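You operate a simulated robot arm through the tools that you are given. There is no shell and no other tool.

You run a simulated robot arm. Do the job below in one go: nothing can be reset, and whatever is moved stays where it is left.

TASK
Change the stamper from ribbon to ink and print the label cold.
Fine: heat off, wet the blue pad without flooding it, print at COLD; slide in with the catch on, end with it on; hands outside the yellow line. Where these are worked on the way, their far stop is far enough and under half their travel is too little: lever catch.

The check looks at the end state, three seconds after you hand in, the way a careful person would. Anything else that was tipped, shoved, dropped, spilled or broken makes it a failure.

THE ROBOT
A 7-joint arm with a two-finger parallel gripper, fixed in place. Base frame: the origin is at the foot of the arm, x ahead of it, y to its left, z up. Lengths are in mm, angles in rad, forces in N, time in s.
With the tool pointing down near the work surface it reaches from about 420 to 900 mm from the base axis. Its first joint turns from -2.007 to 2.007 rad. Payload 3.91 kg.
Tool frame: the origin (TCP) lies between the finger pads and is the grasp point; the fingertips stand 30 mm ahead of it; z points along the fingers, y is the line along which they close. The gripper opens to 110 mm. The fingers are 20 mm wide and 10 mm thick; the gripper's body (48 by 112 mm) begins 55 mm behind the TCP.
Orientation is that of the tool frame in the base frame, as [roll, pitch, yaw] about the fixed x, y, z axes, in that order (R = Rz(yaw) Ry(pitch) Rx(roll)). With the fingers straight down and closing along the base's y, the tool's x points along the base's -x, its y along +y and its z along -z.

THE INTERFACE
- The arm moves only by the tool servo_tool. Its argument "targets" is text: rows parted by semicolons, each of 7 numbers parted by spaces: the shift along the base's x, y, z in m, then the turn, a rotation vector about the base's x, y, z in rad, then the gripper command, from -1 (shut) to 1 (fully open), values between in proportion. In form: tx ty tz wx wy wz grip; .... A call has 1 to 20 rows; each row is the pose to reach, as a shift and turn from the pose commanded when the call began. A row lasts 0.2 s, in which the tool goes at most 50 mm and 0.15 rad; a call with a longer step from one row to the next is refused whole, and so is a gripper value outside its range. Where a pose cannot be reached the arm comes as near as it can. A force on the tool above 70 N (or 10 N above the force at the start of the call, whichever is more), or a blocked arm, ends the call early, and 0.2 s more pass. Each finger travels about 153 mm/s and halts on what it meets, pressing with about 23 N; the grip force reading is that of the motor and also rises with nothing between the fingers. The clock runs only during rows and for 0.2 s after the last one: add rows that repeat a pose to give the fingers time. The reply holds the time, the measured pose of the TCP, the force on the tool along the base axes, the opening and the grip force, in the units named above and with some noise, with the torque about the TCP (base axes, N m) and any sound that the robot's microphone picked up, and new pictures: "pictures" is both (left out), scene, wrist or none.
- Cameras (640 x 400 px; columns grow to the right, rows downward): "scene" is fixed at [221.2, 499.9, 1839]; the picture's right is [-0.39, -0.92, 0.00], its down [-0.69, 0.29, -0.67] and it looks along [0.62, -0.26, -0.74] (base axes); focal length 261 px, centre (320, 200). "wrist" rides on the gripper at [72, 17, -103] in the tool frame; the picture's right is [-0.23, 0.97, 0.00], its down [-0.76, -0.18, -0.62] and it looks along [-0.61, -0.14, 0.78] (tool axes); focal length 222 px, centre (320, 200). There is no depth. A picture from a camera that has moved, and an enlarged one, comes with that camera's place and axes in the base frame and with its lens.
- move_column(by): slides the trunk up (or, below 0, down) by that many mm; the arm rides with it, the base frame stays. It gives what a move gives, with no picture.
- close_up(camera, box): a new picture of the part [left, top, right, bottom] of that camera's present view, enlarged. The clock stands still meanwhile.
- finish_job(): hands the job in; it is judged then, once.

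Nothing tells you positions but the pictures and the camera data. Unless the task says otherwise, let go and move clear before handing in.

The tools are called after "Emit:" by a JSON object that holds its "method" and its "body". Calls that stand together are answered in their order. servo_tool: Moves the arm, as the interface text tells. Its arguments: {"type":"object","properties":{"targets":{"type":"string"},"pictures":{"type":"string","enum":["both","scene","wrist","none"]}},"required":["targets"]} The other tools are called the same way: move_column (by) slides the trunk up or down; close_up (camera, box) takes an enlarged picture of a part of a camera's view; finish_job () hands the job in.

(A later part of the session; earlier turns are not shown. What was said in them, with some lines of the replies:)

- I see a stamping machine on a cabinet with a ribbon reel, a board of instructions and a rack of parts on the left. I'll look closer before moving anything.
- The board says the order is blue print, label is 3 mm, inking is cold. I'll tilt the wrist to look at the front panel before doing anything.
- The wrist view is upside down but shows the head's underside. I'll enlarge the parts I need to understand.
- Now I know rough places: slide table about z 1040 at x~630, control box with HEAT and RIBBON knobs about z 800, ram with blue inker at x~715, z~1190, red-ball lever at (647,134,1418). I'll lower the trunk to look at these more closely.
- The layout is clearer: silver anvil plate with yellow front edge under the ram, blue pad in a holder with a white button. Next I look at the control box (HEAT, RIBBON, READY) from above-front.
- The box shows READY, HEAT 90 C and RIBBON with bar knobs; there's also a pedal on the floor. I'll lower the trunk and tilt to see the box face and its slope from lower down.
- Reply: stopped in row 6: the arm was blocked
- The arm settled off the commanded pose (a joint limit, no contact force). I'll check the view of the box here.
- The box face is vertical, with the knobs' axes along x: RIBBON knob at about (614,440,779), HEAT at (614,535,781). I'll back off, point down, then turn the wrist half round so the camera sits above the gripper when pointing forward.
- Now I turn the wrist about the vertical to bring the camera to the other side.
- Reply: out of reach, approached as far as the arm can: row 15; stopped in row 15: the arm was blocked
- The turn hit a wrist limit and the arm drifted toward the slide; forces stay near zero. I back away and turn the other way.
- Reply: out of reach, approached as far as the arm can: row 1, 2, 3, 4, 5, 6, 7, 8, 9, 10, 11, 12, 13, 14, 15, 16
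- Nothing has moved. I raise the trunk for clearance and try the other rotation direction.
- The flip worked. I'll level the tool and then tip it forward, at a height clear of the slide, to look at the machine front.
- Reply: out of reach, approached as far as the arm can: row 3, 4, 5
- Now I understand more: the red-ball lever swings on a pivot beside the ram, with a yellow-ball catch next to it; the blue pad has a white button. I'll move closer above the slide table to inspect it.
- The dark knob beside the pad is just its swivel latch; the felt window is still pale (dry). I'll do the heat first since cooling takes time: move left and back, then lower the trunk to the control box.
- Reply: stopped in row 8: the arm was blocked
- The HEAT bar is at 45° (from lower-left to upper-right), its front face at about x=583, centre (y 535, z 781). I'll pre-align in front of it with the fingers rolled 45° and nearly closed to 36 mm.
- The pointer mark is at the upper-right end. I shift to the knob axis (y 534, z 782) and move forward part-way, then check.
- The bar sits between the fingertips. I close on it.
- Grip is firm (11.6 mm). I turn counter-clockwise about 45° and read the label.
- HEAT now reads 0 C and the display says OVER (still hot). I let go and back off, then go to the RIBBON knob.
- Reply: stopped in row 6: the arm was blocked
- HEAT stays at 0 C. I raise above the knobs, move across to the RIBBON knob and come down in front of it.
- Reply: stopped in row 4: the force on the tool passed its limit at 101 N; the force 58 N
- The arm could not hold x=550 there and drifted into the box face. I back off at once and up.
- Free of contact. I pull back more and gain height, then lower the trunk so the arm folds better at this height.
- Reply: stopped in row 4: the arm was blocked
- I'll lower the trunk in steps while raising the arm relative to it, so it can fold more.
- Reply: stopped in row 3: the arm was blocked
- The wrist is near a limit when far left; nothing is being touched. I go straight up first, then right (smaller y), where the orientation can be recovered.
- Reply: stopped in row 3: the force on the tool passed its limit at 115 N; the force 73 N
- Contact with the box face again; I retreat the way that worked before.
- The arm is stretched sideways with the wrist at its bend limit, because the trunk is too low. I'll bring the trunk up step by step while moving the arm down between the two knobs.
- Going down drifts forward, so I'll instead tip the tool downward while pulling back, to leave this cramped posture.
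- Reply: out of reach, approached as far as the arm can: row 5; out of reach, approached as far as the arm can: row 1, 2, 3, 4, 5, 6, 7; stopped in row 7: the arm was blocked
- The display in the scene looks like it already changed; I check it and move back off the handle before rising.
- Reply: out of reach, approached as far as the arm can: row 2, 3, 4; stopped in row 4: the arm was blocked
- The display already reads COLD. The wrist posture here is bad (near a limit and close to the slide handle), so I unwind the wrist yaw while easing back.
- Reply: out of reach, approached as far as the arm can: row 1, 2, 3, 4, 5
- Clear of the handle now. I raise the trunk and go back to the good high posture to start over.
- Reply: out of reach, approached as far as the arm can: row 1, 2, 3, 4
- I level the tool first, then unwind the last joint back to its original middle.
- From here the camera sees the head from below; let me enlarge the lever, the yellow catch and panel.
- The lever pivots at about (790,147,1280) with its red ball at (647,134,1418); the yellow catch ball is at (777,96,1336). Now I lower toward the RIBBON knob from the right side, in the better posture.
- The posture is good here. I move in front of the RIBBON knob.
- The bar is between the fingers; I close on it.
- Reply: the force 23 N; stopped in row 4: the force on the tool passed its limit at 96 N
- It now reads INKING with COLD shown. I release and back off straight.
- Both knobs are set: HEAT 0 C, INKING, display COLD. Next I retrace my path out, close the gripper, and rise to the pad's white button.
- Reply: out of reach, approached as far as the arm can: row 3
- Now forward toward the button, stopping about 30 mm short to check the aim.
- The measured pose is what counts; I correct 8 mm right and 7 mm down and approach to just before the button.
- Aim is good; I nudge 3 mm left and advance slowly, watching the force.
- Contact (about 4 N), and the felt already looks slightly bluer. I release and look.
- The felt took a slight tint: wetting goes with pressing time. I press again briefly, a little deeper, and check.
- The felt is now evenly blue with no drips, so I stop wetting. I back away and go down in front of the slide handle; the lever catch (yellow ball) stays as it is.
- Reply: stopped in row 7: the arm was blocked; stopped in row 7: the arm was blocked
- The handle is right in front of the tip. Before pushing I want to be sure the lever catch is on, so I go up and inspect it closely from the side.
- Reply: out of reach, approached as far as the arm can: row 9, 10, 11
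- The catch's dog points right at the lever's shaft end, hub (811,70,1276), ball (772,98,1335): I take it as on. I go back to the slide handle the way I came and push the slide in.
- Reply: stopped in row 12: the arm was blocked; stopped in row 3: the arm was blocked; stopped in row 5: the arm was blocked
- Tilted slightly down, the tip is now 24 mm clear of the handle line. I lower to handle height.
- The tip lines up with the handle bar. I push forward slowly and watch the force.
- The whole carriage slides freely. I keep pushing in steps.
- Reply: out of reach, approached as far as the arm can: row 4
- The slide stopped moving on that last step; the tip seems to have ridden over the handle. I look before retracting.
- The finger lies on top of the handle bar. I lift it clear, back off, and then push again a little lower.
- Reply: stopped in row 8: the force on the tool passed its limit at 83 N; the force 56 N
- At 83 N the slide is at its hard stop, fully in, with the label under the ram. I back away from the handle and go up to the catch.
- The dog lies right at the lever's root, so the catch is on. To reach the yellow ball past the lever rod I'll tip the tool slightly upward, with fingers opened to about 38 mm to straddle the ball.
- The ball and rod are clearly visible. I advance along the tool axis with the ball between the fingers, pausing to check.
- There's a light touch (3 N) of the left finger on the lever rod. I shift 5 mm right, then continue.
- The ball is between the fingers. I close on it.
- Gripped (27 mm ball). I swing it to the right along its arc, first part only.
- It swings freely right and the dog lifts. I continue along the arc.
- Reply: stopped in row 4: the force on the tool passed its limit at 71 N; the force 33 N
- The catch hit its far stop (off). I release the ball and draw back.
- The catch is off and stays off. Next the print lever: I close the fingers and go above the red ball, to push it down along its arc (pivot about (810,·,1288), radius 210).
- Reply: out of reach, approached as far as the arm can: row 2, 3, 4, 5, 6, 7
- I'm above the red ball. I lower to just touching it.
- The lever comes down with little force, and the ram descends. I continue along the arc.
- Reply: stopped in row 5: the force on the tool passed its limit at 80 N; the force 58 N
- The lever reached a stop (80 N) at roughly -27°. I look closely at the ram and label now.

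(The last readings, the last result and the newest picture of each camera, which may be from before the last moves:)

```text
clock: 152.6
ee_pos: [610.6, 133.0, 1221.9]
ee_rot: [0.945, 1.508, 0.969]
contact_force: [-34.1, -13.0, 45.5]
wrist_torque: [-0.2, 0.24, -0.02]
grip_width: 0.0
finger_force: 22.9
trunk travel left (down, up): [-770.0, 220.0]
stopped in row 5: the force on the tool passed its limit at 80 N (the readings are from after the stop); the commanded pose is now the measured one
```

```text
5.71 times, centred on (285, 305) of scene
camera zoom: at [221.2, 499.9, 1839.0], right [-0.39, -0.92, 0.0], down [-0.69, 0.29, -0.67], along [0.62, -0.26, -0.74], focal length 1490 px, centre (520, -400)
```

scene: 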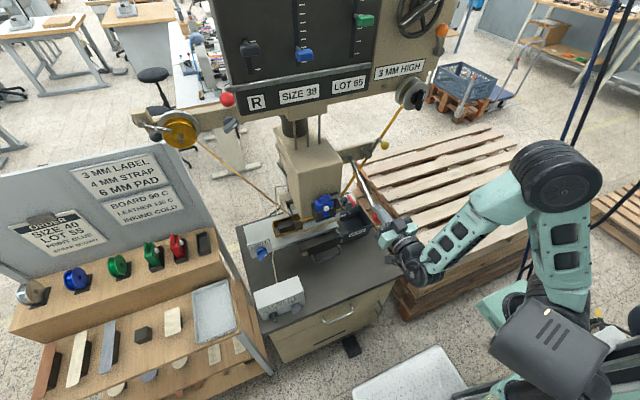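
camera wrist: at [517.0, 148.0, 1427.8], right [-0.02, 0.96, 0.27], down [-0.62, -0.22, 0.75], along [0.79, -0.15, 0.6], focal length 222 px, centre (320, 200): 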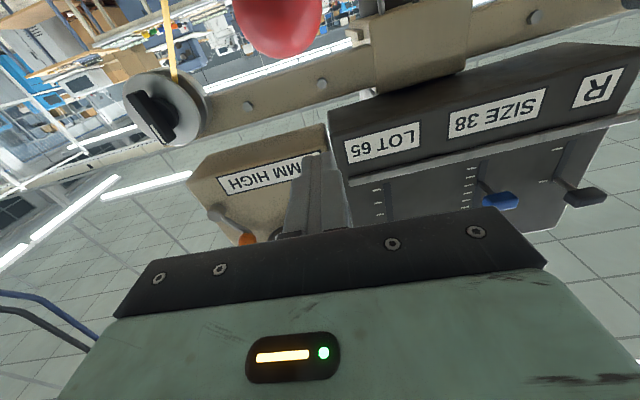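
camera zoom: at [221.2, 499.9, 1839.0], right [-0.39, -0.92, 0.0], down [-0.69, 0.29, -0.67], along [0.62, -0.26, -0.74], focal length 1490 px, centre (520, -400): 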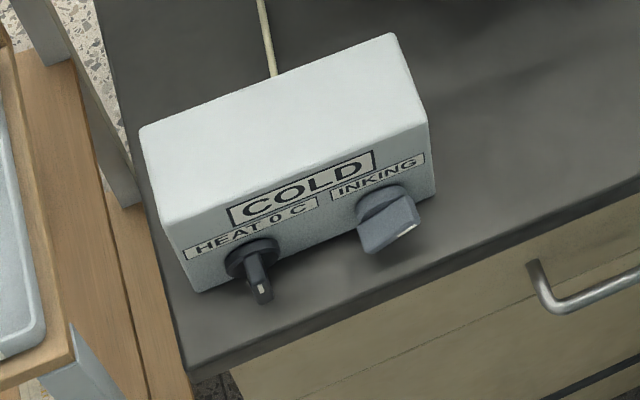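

The display is COLD with INKING. I push once more gently to make sure the lever is at its stop.

Emit:
{"method": "servo_tool", "body": {"pictures": "none", "targets": "0.001 0 -0.003 0 0 0 -1; 0.003 0 -0.007 0 0 0 -1; 0.004 0 -0.01 0 0 0 -1"}}

Emit:
{"method": "close_up", "body": {"camera": "scene", "box": [270, 170, 390, 270]}}

```text
clock: 153.0
ee_pos: [612.7, 135.6, 1223.7]
ee_rot: [0.817, 1.493, 0.84]
contact_force: [-20.1, -9.0, 42.4]
wrist_torque: [-0.19, 0.15, -0.06]
grip_width: 0.0
finger_force: 23.0
trunk travel left (down, up): [-770.0, 220.0]
stopped in row 1: the force on the tool passed its limit at 73 N (the readings are from after the stop); the commanded pose is now the measured one
```

```text
4.00 times, centred on (330, 220) of scene
camera zoom: at [221.2, 499.9, 1839.0], right [-0.39, -0.92, 0.0], down [-0.69, 0.29, -0.67], along [0.62, -0.26, -0.74], focal length 1043 px, centre (280, 120)
```

zoom: 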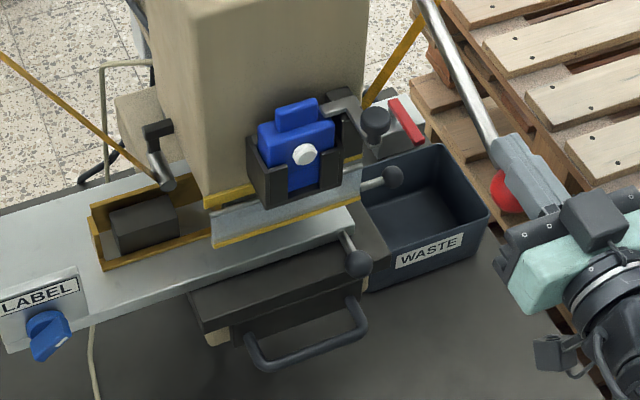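

The lever is firmly at its stop. I lift off and see whether it returns by itself.

Emit:
{"method": "servo_tool", "body": {"pictures": "scene", "targets": "-0.004 0 0.015 0 0 0 -1; -0.01 0 0.035 0 0 0 -1; -0.015 0 0.06 0 0 0 -1; -0.018 0 0.09 0 0 0 -1"}}

Emit:
{"method": "close_up", "body": {"camera": "scene", "box": [260, 100, 480, 260]}}

```text
clock: 154.0
ee_pos: [598.4, 134.2, 1309.9]
ee_rot: [0.964, 1.51, 0.989]
contact_force: [-3.4, -2.4, 5.6]
wrist_torque: [-0.02, 0.01, -0.01]
grip_width: 0.1
finger_force: 22.8
trunk travel left (down, up): [-770.0, 220.0]
```

scene: 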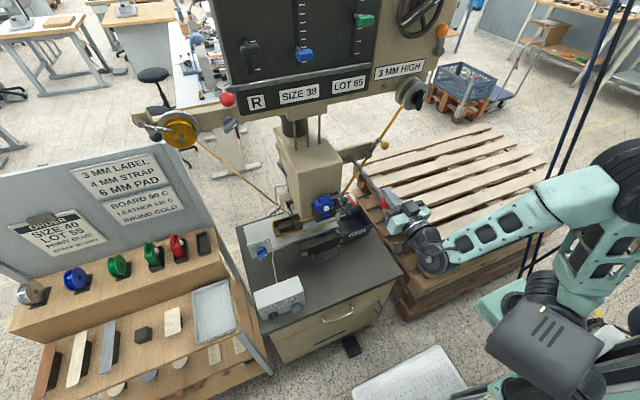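

```text
2.50 times, centred on (370, 180) of scene
camera zoom: at [221.2, 499.9, 1839.0], right [-0.39, -0.92, 0.0], down [-0.69, 0.29, -0.67], along [0.62, -0.26, -0.74], focal length 652 px, centre (195, 250)
```

zoom: 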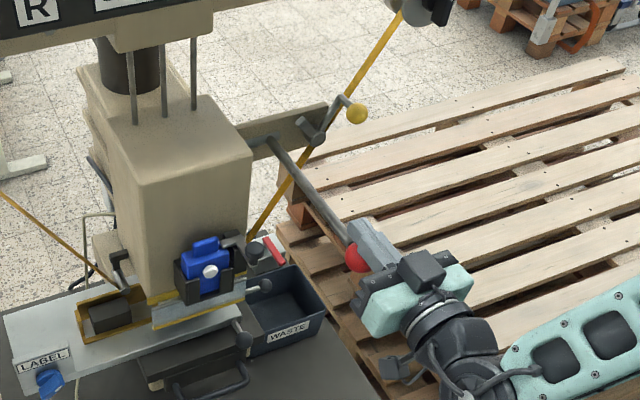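

It springs back with the finger. I follow it up gently to its rest position.

Emit:
{"method": "servo_tool", "body": {"pictures": "scene", "targets": "0 0 0.02 0 0 0 -1; 0 0 0.04 0 0 0 -1; 0.003 0 0.06 0 0 0 -1; 0.008 0 0.08 0 0 0 -1; 0.014 0 0.1 0 0 0 -1; 0.02 0 0.12 0 0 0 -1; 0.025 0 0.14 0 0 0 -1; 0.025 0 0.16 0 0 0 -1; 0.015 0 0.18 0 0 0 -1"}}

Emit:
{"method": "close_up", "body": {"camera": "scene", "box": [260, 100, 480, 260]}}

```text
clock: 156.0
ee_pos: [614.2, 138.0, 1489.0]
ee_rot: [0.949, 1.507, 0.97]
contact_force: [-0.2, 0.2, 0.5]
wrist_torque: [0.01, 0.04, 0.01]
grip_width: 0.0
finger_force: 22.9
trunk travel left (down, up): [-770.0, 220.0]
```

scene: 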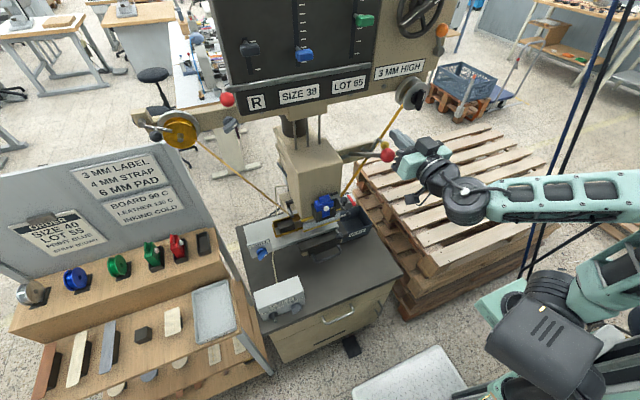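

```text
2.50 times, centred on (370, 180) of scene
camera zoom: at [221.2, 499.9, 1839.0], right [-0.39, -0.92, 0.0], down [-0.69, 0.29, -0.67], along [0.62, -0.26, -0.74], focal length 652 px, centre (195, 250)
```

zoom: 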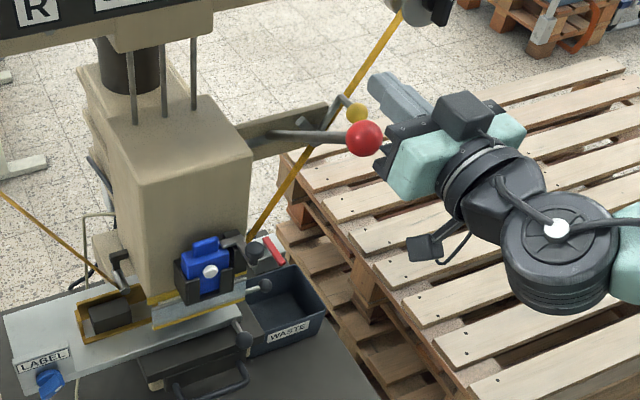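

The lever is back at rest. Now I put the catch on again: go right and down beside the yellow ball, tool tipped slightly up.

Emit:
{"method": "servo_tool", "body": {"pictures": "none", "targets": "0 -0.03 0 0 -0.05 0 -1; 0 -0.07 0 0 -0.1 0 -1; 0 -0.105 0 0 -0.15 0 -1; 0 -0.12 0 0 -0.2 0 -1; 0 -0.12 0 0 -0.26 0 -1; 0 -0.12 0 0 -0.32 0 -1"}}

```text
clock: 157.4
ee_pos: [611.5, 17.6, 1485.4]
ee_rot: [0.117, 1.211, 0.148]
contact_force: [0.9, 0.2, 0.3]
wrist_torque: [-0.02, 0.02, 0.02]
grip_width: 0.0
finger_force: 23.0
trunk travel left (down, up): [-770.0, 220.0]
```

Emit:
{"method": "move_column", "body": {"by": -190}}

Emit:
{"method": "close_up", "body": {"camera": "wrist", "box": [0, 0, 640, 400]}}

Emit:
{"method": "close_up", "body": {"camera": "wrist", "box": [200, 0, 440, 220]}}

```text
clock: 159.5
ee_pos: [611.9, 18.2, 1296.8]
ee_rot: [0.119, 1.21, 0.15]
contact_force: [-0.8, -0.3, 0.1]
wrist_torque: [-0.01, 0.0, -0.02]
grip_width: 0.1
finger_force: 22.5
trunk travel left (down, up): [-580.0, 410.0]
```

```text
1.00 times, centred on (320, 200) of wrist (not enlarged: the box is as wide or as high as the picture)
camera zoom: at [538.8, 35.9, 1193.7], right [-0.12, 0.96, 0.25], down [-0.84, -0.23, 0.49], along [0.53, -0.16, 0.84], focal length 222 px, centre (320, 200)
```

zoom: 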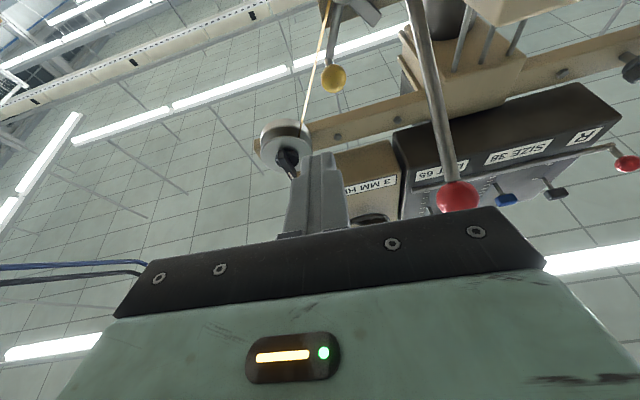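

```text
1.82 times, centred on (320, 110) of wrist
camera zoom: at [538.8, 35.9, 1193.7], right [-0.12, 0.96, 0.25], down [-0.84, -0.23, 0.49], along [0.53, -0.16, 0.84], focal length 404 px, centre (320, 364)
```

zoom: 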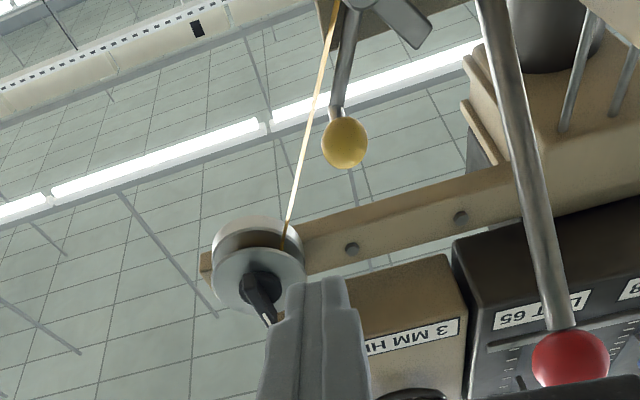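

I line up to the right of the yellow ball and advance beside it.

Emit:
{"method": "servo_tool", "body": {"pictures": "wrist", "targets": "0 -0.0095 -0.02 0 0 0 -1; 0.03 -0.009 -0.009 0 0 0 -1; 0.06 -0.008 0.0025 0 0 0 -1; 0.09 -0.0075 0.0138 0 0 0 -1; 0.12 -0.0068 0.025 0 0 0 -1; 0.12 -0.0068 0.025 0 0 0 -1"}}

Emit:
{"method": "close_up", "body": {"camera": "wrist", "box": [200, 0, 440, 220]}}

```text
clock: 160.9
ee_pos: [731.5, 7.2, 1325.3]
ee_rot: [0.117, 1.213, 0.15]
contact_force: [-0.2, 0.4, -1.3]
wrist_torque: [-0.01, -0.03, 0.02]
grip_width: 0.3
finger_force: 22.7
trunk travel left (down, up): [-580.0, 410.0]
camera wrist: at [658.6, 25.3, 1221.7], right [-0.12, 0.96, 0.25], down [-0.84, -0.23, 0.49], along [0.53, -0.16, 0.84], focal length 222 px, centre (320, 200)
```

wrist: 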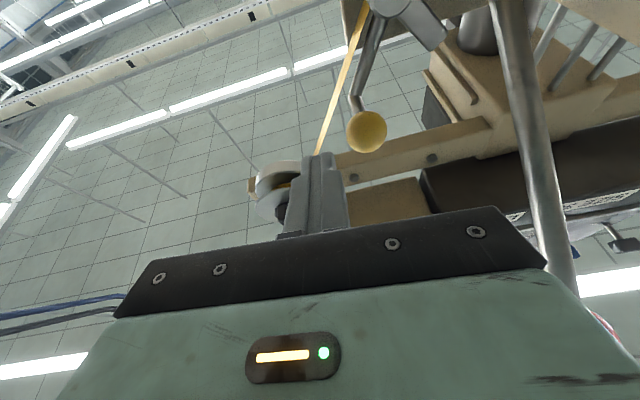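

```text
1.82 times, centred on (320, 110) of wrist
camera zoom: at [658.6, 25.3, 1221.7], right [-0.12, 0.96, 0.25], down [-0.84, -0.23, 0.49], along [0.53, -0.16, 0.84], focal length 404 px, centre (320, 364)
```

zoom: 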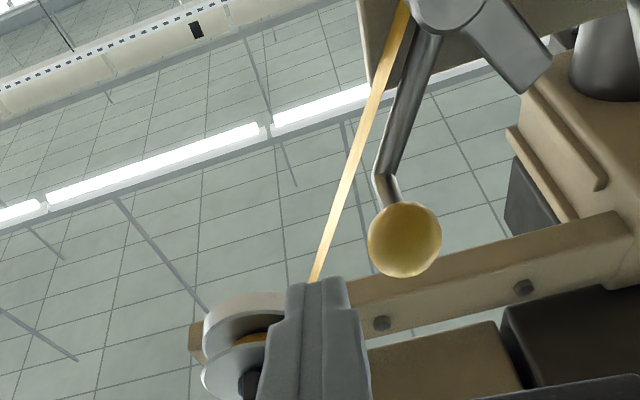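

Emit:
{"method": "servo_tool", "body": {"pictures": "wrist", "targets": "0.012 0.003 0.003 0 0 0 -1; 0.023 0.004 0.005 0 0 0 -1; 0.023 0.008 0.005 0 0 0 -1; 0.023 0.012 0.005 0 0 0 -1"}}

Emit:
{"method": "close_up", "body": {"camera": "wrist", "box": [200, 0, 440, 220]}}

```text
clock: 161.9
ee_pos: [754.4, 21.4, 1327.9]
ee_rot: [0.12, 1.211, 0.148]
contact_force: [1.3, -5.1, 2.6]
wrist_torque: [0.07, -0.04, -0.12]
grip_width: 0.2
finger_force: 23.4
trunk travel left (down, up): [-580.0, 410.0]
camera wrist: at [681.5, 39.5, 1225.0], right [-0.11, 0.96, 0.25], down [-0.84, -0.23, 0.49], along [0.53, -0.16, 0.84], focal length 222 px, centre (320, 200)
```

wrist: 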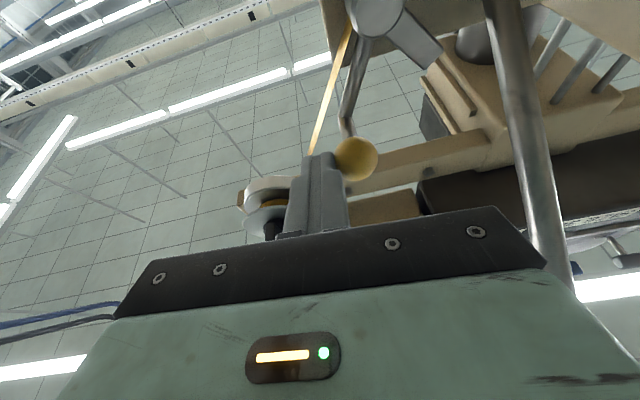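

```text
1.82 times, centred on (320, 110) of wrist
camera zoom: at [681.5, 39.5, 1225.0], right [-0.11, 0.96, 0.25], down [-0.84, -0.23, 0.49], along [0.53, -0.16, 0.84], focal length 404 px, centre (320, 364)
```

zoom: 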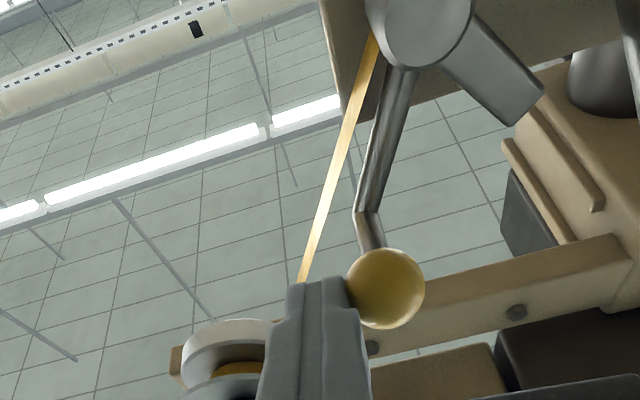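

Contact with the ball. I push it left along its arc to the stop.

Emit:
{"method": "servo_tool", "body": {"pictures": "wrist", "targets": "0 0.007 0.002 0 0 0 -1; 0 0.014 0.004 0 0 0 -1; 0 0.021 0.0055 0 0 0 -1; 0 0.028 0.006 0 0 0 -1; 0 0.035 0.006 0 0 0 -1; 0 0.042 0.005 0 0 0 -1; 0 0.048 0.003 0 0 0 -1; 0 0.053 0.001 0 0 0 -1; 0 0.057 0 0 0 0 -1; 0 0.06 0 0 0 0 -1; 0 0.063 0 0 0 0 -1"}}

Emit:
{"method": "close_up", "body": {"camera": "wrist", "box": [200, 0, 440, 220]}}

```text
clock: 164.3
ee_pos: [754.8, 76.8, 1327.9]
ee_rot: [0.133, 1.207, 0.146]
contact_force: [-15.8, -46.5, -2.1]
wrist_torque: [0.17, -0.02, -0.81]
grip_width: 0.0
finger_force: 22.9
trunk travel left (down, up): [-580.0, 410.0]
camera wrist: at [682.8, 95.9, 1225.2], right [-0.1, 0.96, 0.26], down [-0.85, -0.22, 0.48], along [0.52, -0.17, 0.84], focal length 222 px, centre (320, 200)
```

wrist: 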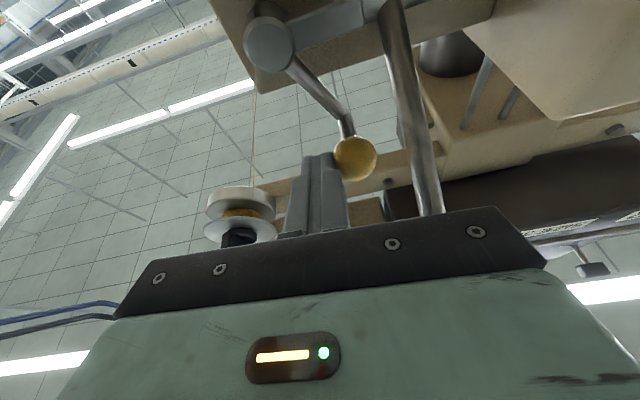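

```text
1.82 times, centred on (320, 110) of wrist
camera zoom: at [682.8, 95.9, 1225.2], right [-0.1, 0.96, 0.26], down [-0.85, -0.22, 0.48], along [0.52, -0.17, 0.84], focal length 404 px, centre (320, 364)
```

zoom: 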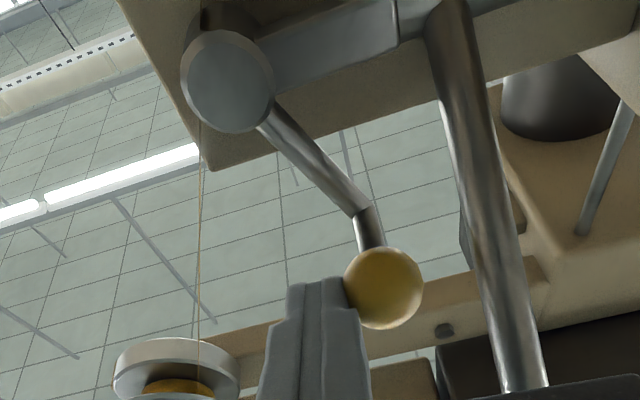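

The catch is back on, hard against its stop with the dog at the lever. I back off and check.

Emit:
{"method": "servo_tool", "body": {"pictures": "both", "targets": "0 -0.01 0 0 0 0 -1; -0.015 -0.012 -0.006 0 0 0 -1; -0.04 -0.012 -0.015 0 0 0 -1; -0.08 -0.012 -0.03 0 0 0 -1; -0.11 -0.012 -0.041 0 0 0 -1"}}

Emit:
{"method": "close_up", "body": {"camera": "wrist", "box": [200, 0, 440, 220]}}

Emit:
{"method": "close_up", "body": {"camera": "scene", "box": [270, 170, 390, 270]}}

```text
clock: 165.5
ee_pos: [645.0, 72.6, 1285.4]
ee_rot: [0.118, 1.212, 0.15]
contact_force: [0.3, 0.5, 1.1]
wrist_torque: [0.0, -0.04, 0.0]
grip_width: 0.0
finger_force: 22.9
trunk travel left (down, up): [-580.0, 410.0]
camera wrist: at [572.3, 89.7, 1182.2], right [-0.12, 0.96, 0.25], down [-0.84, -0.23, 0.49], along [0.53, -0.15, 0.84], focal length 222 px, centre (320, 200)
```

scene: 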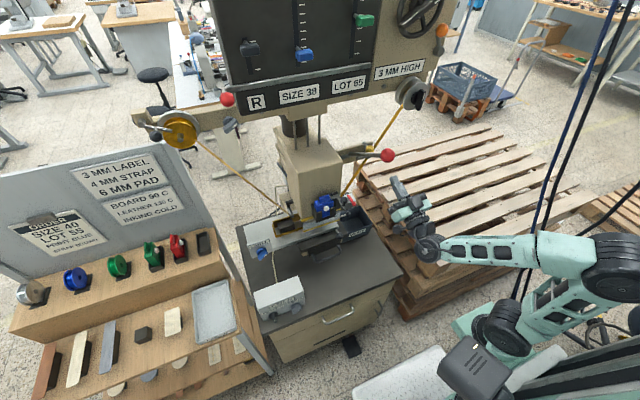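
wrist: 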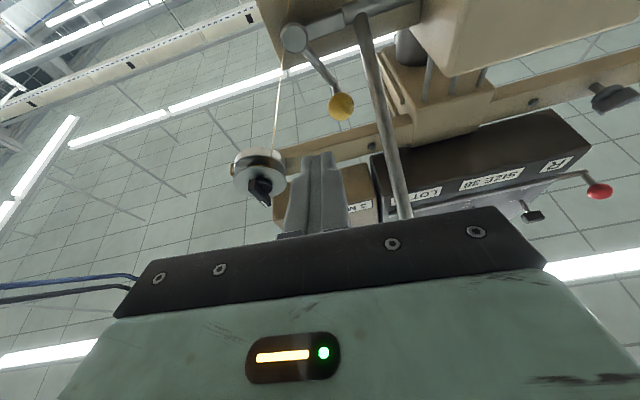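

```text
1.82 times, centred on (320, 110) of wrist
camera zoom: at [572.3, 89.7, 1182.2], right [-0.12, 0.96, 0.25], down [-0.84, -0.23, 0.49], along [0.53, -0.15, 0.84], focal length 404 px, centre (320, 364)
```

zoom: 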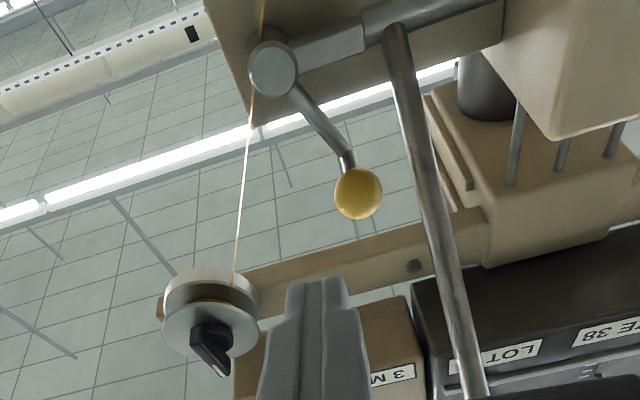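

```text
4.00 times, centred on (330, 220) of scene
camera zoom: at [221.2, 499.9, 1839.0], right [-0.39, -0.92, 0.0], down [-0.69, 0.29, -0.67], along [0.62, -0.26, -0.74], focal length 1043 px, centre (280, 120)
```

zoom: 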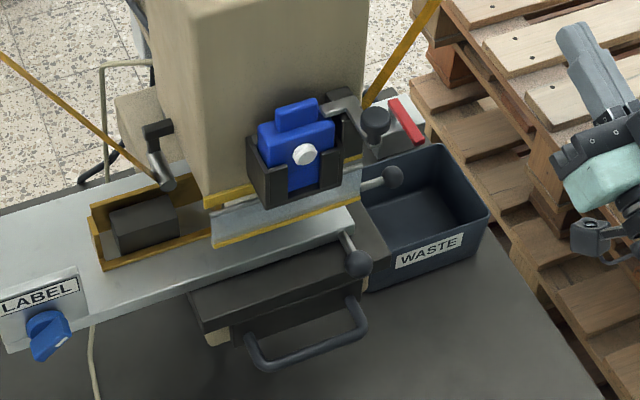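

The catch is engaged. I can't see the print from here, so I want to verify the label: I'll draw the slide out by its handle (catch on), look, and slide it in again. First I reposition in front of the handle.

Emit:
{"method": "servo_tool", "body": {"pictures": "none", "targets": "-0.02 0.01 0 0 0.06 0 -1; -0.04 0.03 0 0 0.12 0 -1; -0.06 0.06 0 0 0.18 0 -1; -0.075 0.1 0 0 0.24 0 -1; -0.085 0.14 0 0 0.3 0 -1; -0.085 0.18 0 0 0.36 0 -1; -0.085 0.19 0 0 0.36 0 -1"}}

Emit:
{"method": "servo_tool", "body": {"pictures": "none", "targets": "0 0 0 0.14 0 0 -1; 0 0 0 0.28 0 0 -1; 0 0 0 0.42 0 0 -1; 0 0 0 0.56 0 0 -1; 0 0 0 0.7 0 0 -1; 0 0 0 0.84 0 0 -1; 0 0 0 0.98 0 0 -1; 0 0 0 1.12 0 0 -1; 0 0 0 1.26 0 0 -1; 0 0 0 1.4 0 0 -1; 0 0 0 1.54 0 0 -1; 0 0 0 1.54 0 0 -1"}}

```text
clock: 167.1
ee_pos: [560.3, 264.6, 1284.8]
ee_rot: [1.655, 1.519, 1.68]
contact_force: [0.6, 0.0, -0.1]
wrist_torque: [0.01, 0.0, 0.06]
grip_width: 0.0
finger_force: 22.9
trunk travel left (down, up): [-580.0, 410.0]
```

```text
clock: 169.7
ee_pos: [596.6, 273.7, 1317.4]
ee_rot: [1.55, -0.022, 1.576]
contact_force: [0.0, 1.1, 0.6]
wrist_torque: [-0.04, -0.01, 0.01]
grip_width: 0.1
finger_force: 22.5
out of reach, approached as far as the arm can: row 10, 11, 12
trunk travel left (down, up): [-580.0, 410.0]
```

With the fingers rolled 90° I can't pull far enough. Instead I'll hook the handle from above-front with the tool tilted 45° down. I roll back and tilt.

Emit:
{"method": "servo_tool", "body": {"pictures": "none", "targets": "0 0 0 -0.14 0 0 -1; 0 0 0 -0.28 0 0 -1; 0 0 0 -0.42 0 0 -1; 0 0 0 -0.56 0 0 -1; 0 0 0 -0.7 0 0 -1; 0 0 0 -0.84 0 0 -1; 0 0 0 -0.98 0 0 -1; 0 0 0 -1.12 0 0 -1; 0 0 0 -1.26 0 0 -1; 0 0 0 -1.4 0 0 -1; 0 0 0 -1.54 0 0 -1; 0 0 0 -1.54 0 0 -1"}}

Emit:
{"method": "servo_tool", "body": {"pictures": "none", "targets": "0 0 0 0 0.13 0 -1; 0 0 0 0 0.26 0 -1; 0 0 0 0 0.39 0 -1; 0 0 0 0 0.52 0 -1; 0 0 0 0 0.65 0 -1; 0 0 0 0 0.76 0 -1; 0 0 0 0 0.76 0 -1"}}

```text
clock: 172.3
ee_pos: [595.3, 272.8, 1313.8]
ee_rot: [1.639, 1.519, 1.66]
contact_force: [0.5, 0.7, 0.1]
wrist_torque: [0.0, 0.0, -0.02]
grip_width: 0.0
finger_force: 23.3
trunk travel left (down, up): [-580.0, 410.0]
```

```text
clock: 173.9
ee_pos: [594.1, 273.7, 1314.4]
ee_rot: [3.068, 0.803, 3.066]
contact_force: [0.1, -0.2, -0.1]
wrist_torque: [0.01, 0.01, 0.01]
grip_width: 0.1
finger_force: 23.1
trunk travel left (down, up): [-580.0, 410.0]
```

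Emit:
{"method": "move_column", "body": {"by": -250}}

Emit:
{"method": "servo_tool", "body": {"pictures": "both", "targets": "0.015 0.001 -0.02 0 0 0 -1; 0.036 0.002 -0.05 0 0 0 -1; 0.036 0.002 -0.05 0 0 0 -1"}}

Emit:
{"method": "close_up", "body": {"camera": "wrist", "box": [180, 60, 460, 240]}}

Emit:
{"method": "close_up", "body": {"camera": "scene", "box": [270, 170, 390, 270]}}

```text
clock: 176.5
ee_pos: [594.4, 271.3, 1064.2]
ee_rot: [3.065, 0.804, 3.068]
contact_force: [0.5, 0.1, 0.9]
wrist_torque: [0.04, -0.04, 0.0]
grip_width: 0.1
finger_force: 23.1
trunk travel left (down, up): [-330.0, 660.0]
```

```text
clock: 177.3
ee_pos: [630.0, 274.3, 1016.8]
ee_rot: [3.064, 0.806, 3.066]
contact_force: [-0.4, -0.5, 0.3]
wrist_torque: [-0.01, 0.0, -0.01]
grip_width: 0.0
finger_force: 22.6
trunk travel left (down, up): [-330.0, 660.0]
camera wrist: at [505.2, 292.4, 1036.5], right [0.18, 0.96, 0.22], down [0.07, -0.23, 0.97], along [0.98, -0.16, -0.11], focal length 222 px, centre (320, 200)
```

scene: 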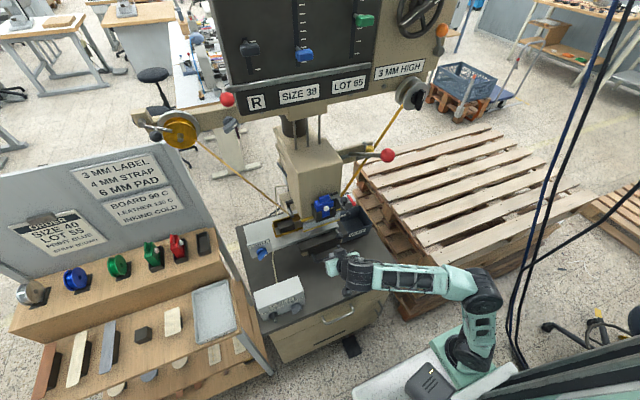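
wrist: 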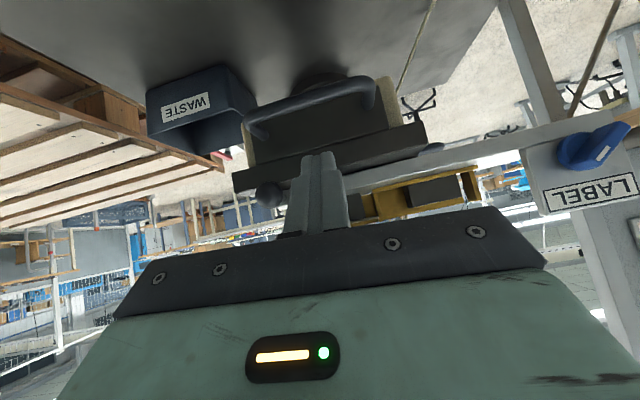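

```text
2.22 times, centred on (320, 150) of wrist
camera zoom: at [505.2, 292.4, 1036.5], right [0.18, 0.96, 0.22], down [0.07, -0.23, 0.97], along [0.98, -0.16, -0.11], focal length 494 px, centre (320, 311)
```

zoom: 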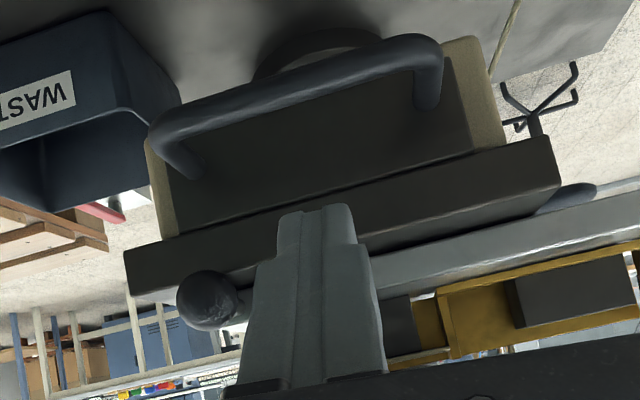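

```text
4.00 times, centred on (330, 220) of scene
camera zoom: at [221.2, 499.9, 1839.0], right [-0.39, -0.92, 0.0], down [-0.69, 0.29, -0.67], along [0.62, -0.26, -0.74], focal length 1043 px, centre (280, 120)
```

zoom: 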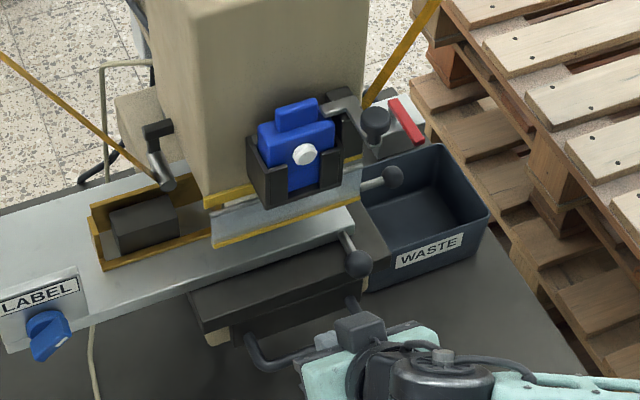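

The handle has about 39 mm of space behind its bar. I insert the fingertips behind the bar.

Emit:
{"method": "servo_tool", "body": {"pictures": "wrist", "targets": "0.016 0 -0.018 0 0 0 -1; 0.032 0 -0.036 0 0 0 -1; 0.048 0.001 -0.054 0 0 0 -1; 0.064 0.001 -0.071 0 0 0 -1; 0.064 0.001 -0.071 0 0 0 -1"}}

Emit:
{"method": "close_up", "body": {"camera": "wrist", "box": [180, 60, 460, 240]}}

```text
clock: 178.5
ee_pos: [691.0, 276.9, 945.5]
ee_rot: [3.061, 0.81, 3.065]
contact_force: [-29.9, -11.8, 24.9]
wrist_torque: [-0.4, 0.21, -0.09]
grip_width: 0.0
finger_force: 23.4
trunk travel left (down, up): [-330.0, 660.0]
camera wrist: at [566.1, 293.7, 966.0], right [0.17, 0.96, 0.22], down [0.07, -0.23, 0.97], along [0.98, -0.15, -0.11], focal length 222 px, centre (320, 200)
```

wrist: 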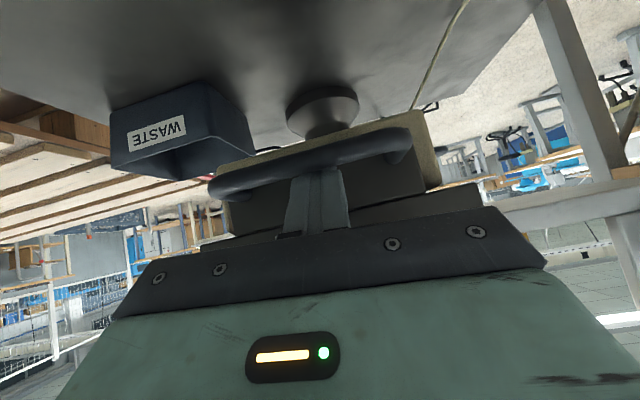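

```text
2.22 times, centred on (320, 150) of wrist
camera zoom: at [566.1, 293.7, 966.0], right [0.17, 0.96, 0.22], down [0.07, -0.23, 0.97], along [0.98, -0.15, -0.11], focal length 494 px, centre (320, 311)
```

zoom: 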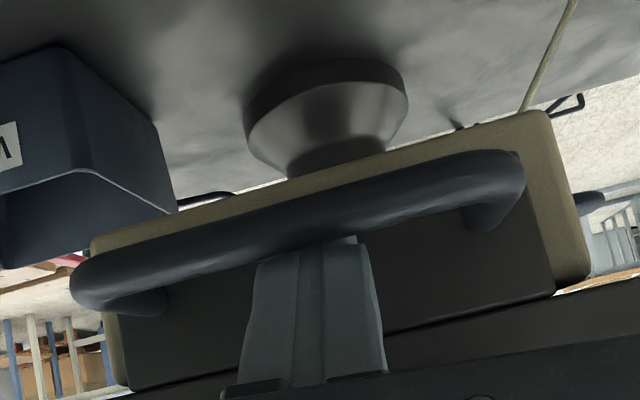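

The fingertip is behind the bar, touching. I pull the slide out gently.

Emit:
{"method": "servo_tool", "body": {"pictures": "scene", "targets": "-0.005 0 0 0 0 0 -1; -0.015 0 0 0 0 0 -1; -0.03 0 0 0 0 0 -1; -0.045 0 0 0 0 0 -1; -0.06 0 0 0 0 0 -1; -0.075 0 0 0 0 0 -1"}}

Emit:
{"method": "close_up", "body": {"camera": "scene", "box": [230, 170, 410, 290]}}

```text
clock: 179.9
ee_pos: [618.1, 274.5, 945.8]
ee_rot: [3.059, 0.809, 3.06]
contact_force: [-0.3, -3.5, 39.5]
wrist_torque: [-0.52, 0.28, 0.3]
grip_width: 0.1
finger_force: 23.5
trunk travel left (down, up): [-330.0, 660.0]
```

scene: 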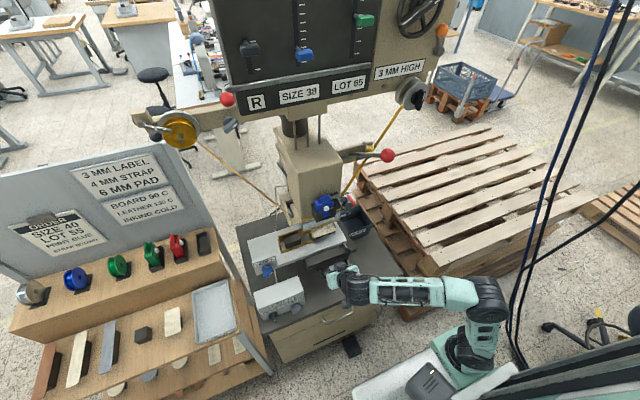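

```text
3.33 times, centred on (320, 230) of scene
camera zoom: at [221.2, 499.9, 1839.0], right [-0.39, -0.92, 0.0], down [-0.69, 0.29, -0.67], along [0.62, -0.26, -0.74], focal length 869 px, centre (320, 100)
```

zoom: 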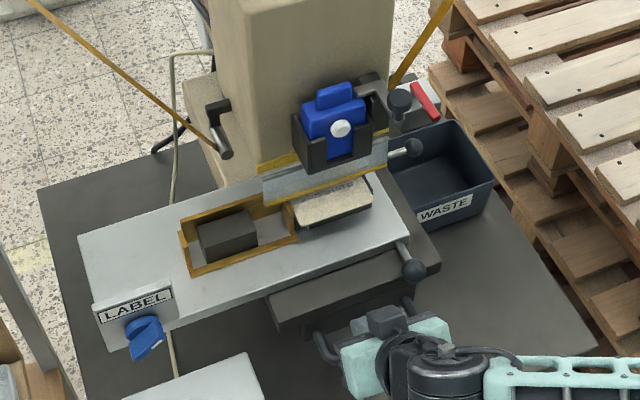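

The slide comes out and print is appearing on the label. I ease the downward pressure a little and pull further.

Emit:
{"method": "servo_tool", "body": {"pictures": "scene", "targets": "-0.01 0 0.003 0 0 0 -1; -0.022 0 0.003 0 0 0 -1; -0.034 0 0.003 0 0 0 -1; -0.046 0 0.003 0 0 0 -1; -0.058 0 0.003 0 0 0 -1"}}

Emit:
{"method": "close_up", "body": {"camera": "scene", "box": [280, 200, 380, 270]}}

```text
clock: 181.1
ee_pos: [561.1, 274.1, 946.0]
ee_rot: [3.065, 0.806, 3.068]
contact_force: [0.2, 2.6, 19.5]
wrist_torque: [-0.16, 0.26, 0.29]
grip_width: 0.0
finger_force: 22.8
trunk travel left (down, up): [-330.0, 660.0]
```

scene: 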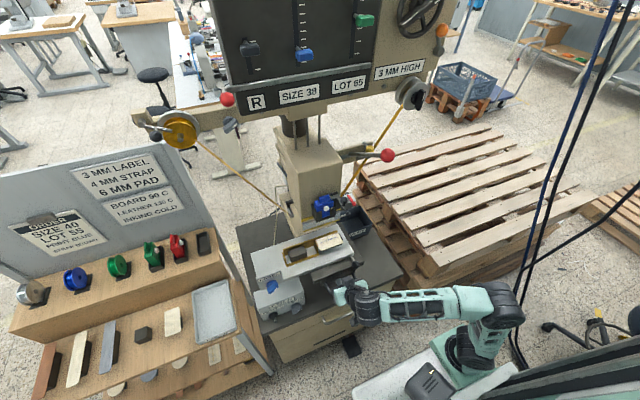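

```text
5.71 times, centred on (330, 235) of scene
camera zoom: at [221.2, 499.9, 1839.0], right [-0.39, -0.92, 0.0], down [-0.69, 0.29, -0.67], along [0.62, -0.26, -0.74], focal length 1490 px, centre (263, 0)
```

zoom: 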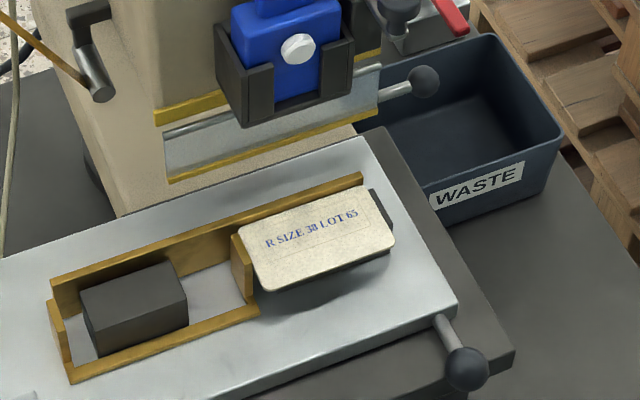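

The label carries a clean blue print: "R SIZE 38 LOT 65". I check it closer.

Emit:
{"method": "close_up", "body": {"camera": "scene", "box": [315, 228, 347, 250]}}

Emit:
{"method": "close_up", "body": {"camera": "scene", "box": [300, 180, 350, 225]}}

```text
16.00 times, centred on (331, 239) of scene
camera zoom: at [221.2, 499.9, 1839.0], right [-0.39, -0.92, 0.0], down [-0.69, 0.29, -0.67], along [0.62, -0.26, -0.74], focal length 4172 px, centre (144, -424)
```

zoom: 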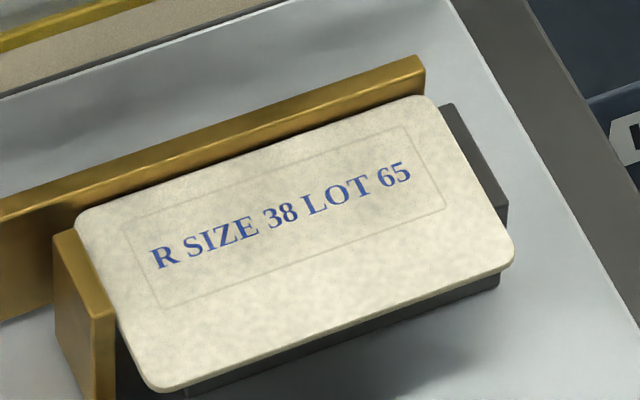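

```text
8.89 times, centred on (325, 202) of scene
camera zoom: at [221.2, 499.9, 1839.0], right [-0.39, -0.92, 0.0], down [-0.69, 0.29, -0.67], along [0.62, -0.26, -0.74], focal length 2318 px, centre (276, 178)
```

zoom: 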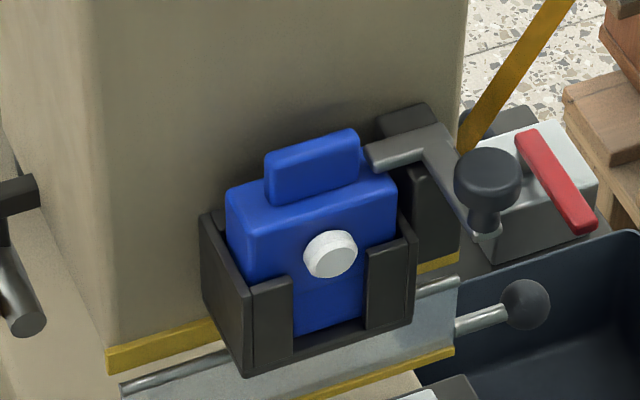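

The print is crisp and blue, no smears, and the pad is wet without drips. I push the slide back in (catch still on) to its stop.

Emit:
{"method": "servo_tool", "body": {"pictures": "scene", "targets": "0.01 0 0.002 0 0 0 -1; 0.025 0 0.002 0 0 0 -1; 0.04 0 0.002 0 0 0 -1; 0.055 0 0.002 0 0 0 -1; 0.07 0 0.002 0 0 0 -1; 0.085 0 0.002 0 0 0 -1; 0.1 0 0.002 0 0 0 -1; 0.112 0 0.002 0 0 0 -1; 0.122 0 0.002 0 0 0 -1; 0.13 0 0.002 0 0 0 -1; 0.136 0 0.002 0 0 0 -1; 0.14 0 0.002 0 0 0 -1"}}

Emit:
{"method": "close_up", "body": {"camera": "scene", "box": [230, 170, 410, 290]}}

```text
clock: 183.6
ee_pos: [689.9, 277.5, 946.8]
ee_rot: [3.067, 0.791, 3.072]
contact_force: [-28.2, -9.1, 5.9]
wrist_torque: [-0.11, 0.24, -0.17]
grip_width: 0.0
finger_force: 23.3
trunk travel left (down, up): [-330.0, 660.0]
stopped in row 12: the force on the tool passed its limit at 80 N (the readings are from after the stop); the commanded pose is now the measured one
```

scene: 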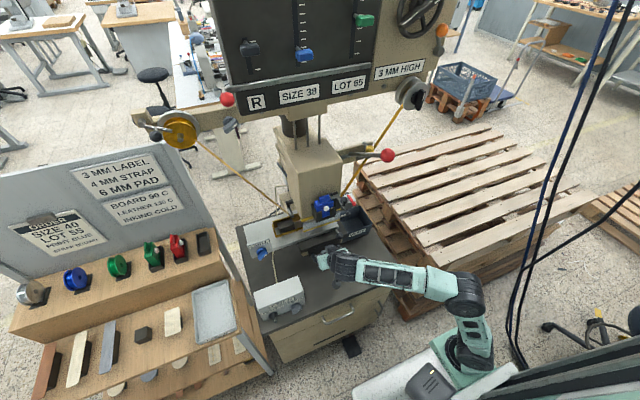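

```text
3.33 times, centred on (320, 230) of scene
camera zoom: at [221.2, 499.9, 1839.0], right [-0.39, -0.92, 0.0], down [-0.69, 0.29, -0.67], along [0.62, -0.26, -0.74], focal length 869 px, centre (320, 100)
```

zoom: 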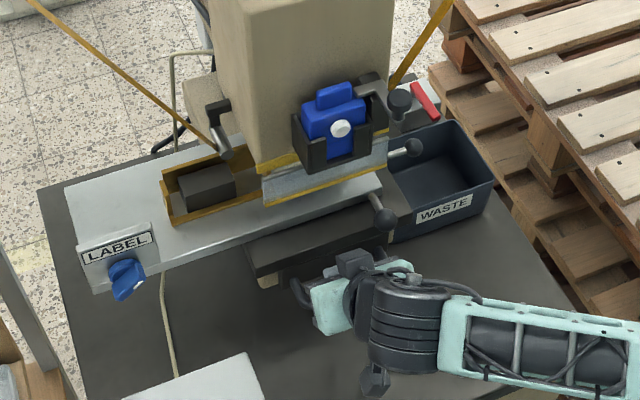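

The slide is at its stop. I withdraw the finger along its own axis so as not to drag the handle.

Emit:
{"method": "servo_tool", "body": {"pictures": "scene", "targets": "-0.003 0 0.008 0 0 0 -1; -0.012 0 0.018 0 0 0 -1; -0.03 -0.001 0.038 0 0 0 -1; -0.05 -0.001 0.058 0 0 0 -1; -0.07 -0.001 0.08 0 0 0 -1; -0.09 -0.001 0.1 0 0 0 -1; -0.11 -0.001 0.12 0 0 0 -1"}}

Emit:
{"method": "close_up", "body": {"camera": "scene", "box": [230, 170, 410, 290]}}

```text
clock: 185.2
ee_pos: [587.0, 277.8, 1065.5]
ee_rot: [3.07, 0.793, 3.073]
contact_force: [0.1, 0.3, 0.1]
wrist_torque: [0.02, 0.02, 0.0]
grip_width: 0.1
finger_force: 23.2
trunk travel left (down, up): [-330.0, 660.0]
```

scene: 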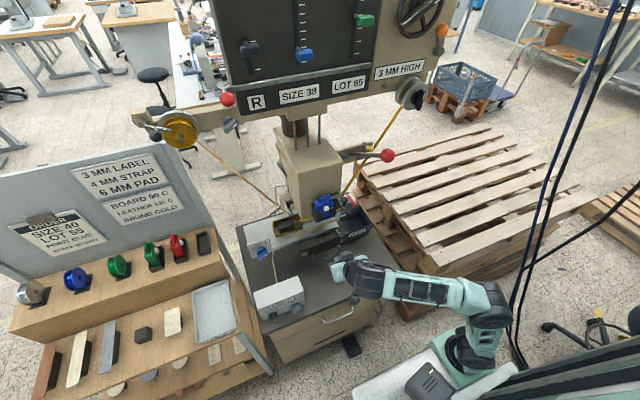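

```text
3.33 times, centred on (320, 230) of scene
camera zoom: at [221.2, 499.9, 1839.0], right [-0.39, -0.92, 0.0], down [-0.69, 0.29, -0.67], along [0.62, -0.26, -0.74], focal length 869 px, centre (320, 100)
```

zoom: 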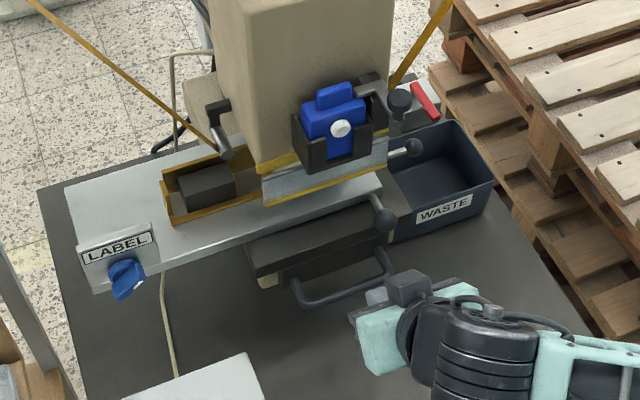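

All clear of the handle. I raise away and do a last check of the settings, lever and catch.

Emit:
{"method": "servo_tool", "body": {"pictures": "none", "targets": "-0.03 0 0.03 0 0 0 -1; -0.06 0 0.06 0 0 0 -1; -0.09 0 0.09 0 0 0 -1; -0.09 0 0.09 0 0 0 -1"}}

Emit:
{"method": "move_column", "body": {"by": 300}}

Emit:
{"method": "close_up", "body": {"camera": "scene", "box": [240, 230, 400, 340]}}

Emit:
{"method": "close_up", "body": {"camera": "scene", "box": [320, 120, 420, 200]}}

Emit:
{"method": "close_up", "body": {"camera": "scene", "box": [0, 0, 640, 400]}}

```text
clock: 186.2
ee_pos: [491.4, 277.2, 1157.0]
ee_rot: [3.069, 0.792, 3.071]
contact_force: [0.0, -0.1, 1.0]
wrist_torque: [-0.01, 0.02, -0.03]
grip_width: 0.0
finger_force: 23.0
trunk travel left (down, up): [-330.0, 660.0]
```

```text
clock: 189.2
ee_pos: [491.9, 277.4, 1455.9]
ee_rot: [3.069, 0.792, 3.071]
contact_force: [0.6, 0.2, -0.7]
wrist_torque: [0.0, -0.03, 0.02]
grip_width: 0.3
finger_force: 22.9
trunk travel left (down, up): [-630.0, 360.0]
```

```text
3.64 times, centred on (320, 285) of scene
camera zoom: at [221.2, 499.9, 1839.0], right [-0.39, -0.92, 0.0], down [-0.69, 0.29, -0.67], along [0.62, -0.26, -0.74], focal length 948 px, centre (320, -109)
```

zoom: 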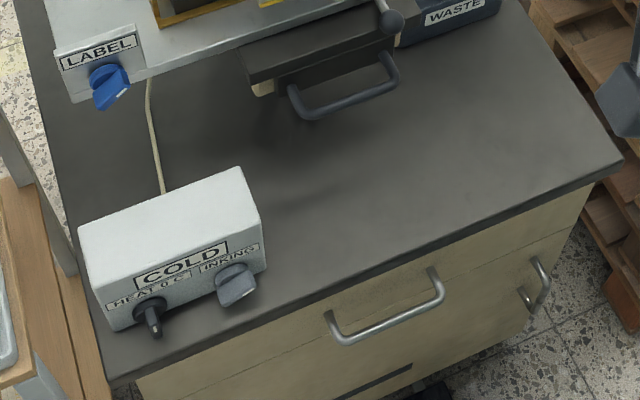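

```text
5.00 times, centred on (370, 160) of scene
camera zoom: at [221.2, 499.9, 1839.0], right [-0.39, -0.92, 0.0], down [-0.69, 0.29, -0.67], along [0.62, -0.26, -0.74], focal length 1304 px, centre (70, 400)
```

zoom: 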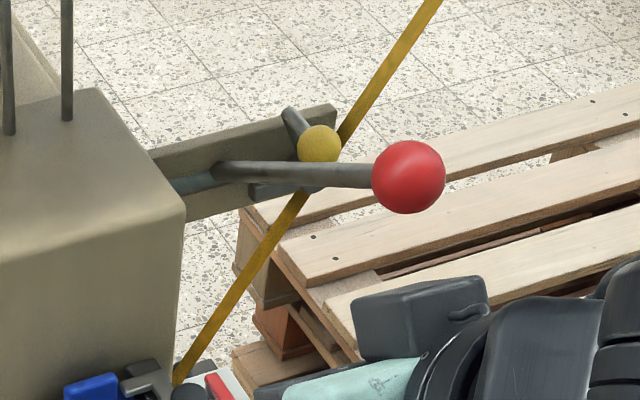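

```text
1.00 times, centred on (320, 200) of scene (not enlarged: the box is as wide or as high as the picture)
camera zoom: at [221.2, 499.9, 1839.0], right [-0.39, -0.92, 0.0], down [-0.69, 0.29, -0.67], along [0.62, -0.26, -0.74], focal length 261 px, centre (320, 200)
```

zoom: 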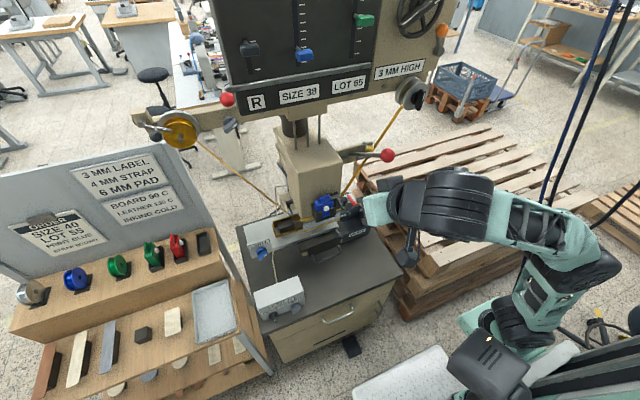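

Everything I can see is as it should be: HEAT 0 C, INKING and COLD showing, the label printed in blue, the slide in at its stop, the lever up, the catch on, and the arm clear. I hand the job in.

Emit:
{"method": "finish_job", "body": {}}

```text
The job is handed in.
```

The stamper is changed over to ink and the label is printed cold, in clean blue: "R SIZE 38 LOT 65". The job is handed in.

- **Text vs order:** I left the size and lot as they were set on the machine. The order card on the board says size 40, lot 55. You didn't ask me to change them, so the label doesn't match that card.
- **Settings:** heat is at 0 C and the selector is on INKING. The display read COLD before I printed and still does.
- **Pad:** I pressed the blue pad's button until its felt was evenly blue. I saw no drips, and the print isn't smeared.
- **Print:** I pushed the slide in with the catch on and took the catch off. I pulled the lever to its stop, let it return, and put the catch back on. The gripper stayed outside the yellow line.
- **Slide:** after printing I drew the slide out to check the label, then pushed it back in. The catch was on throughout, and the slide ended fully in.
- **Bumps:** while I was lining up on the selector knob, the gripper pressed against the front of the control box twice, at up to about 115 N. I also lightly brushed the lever rod. I couldn't see that anything had shifted.
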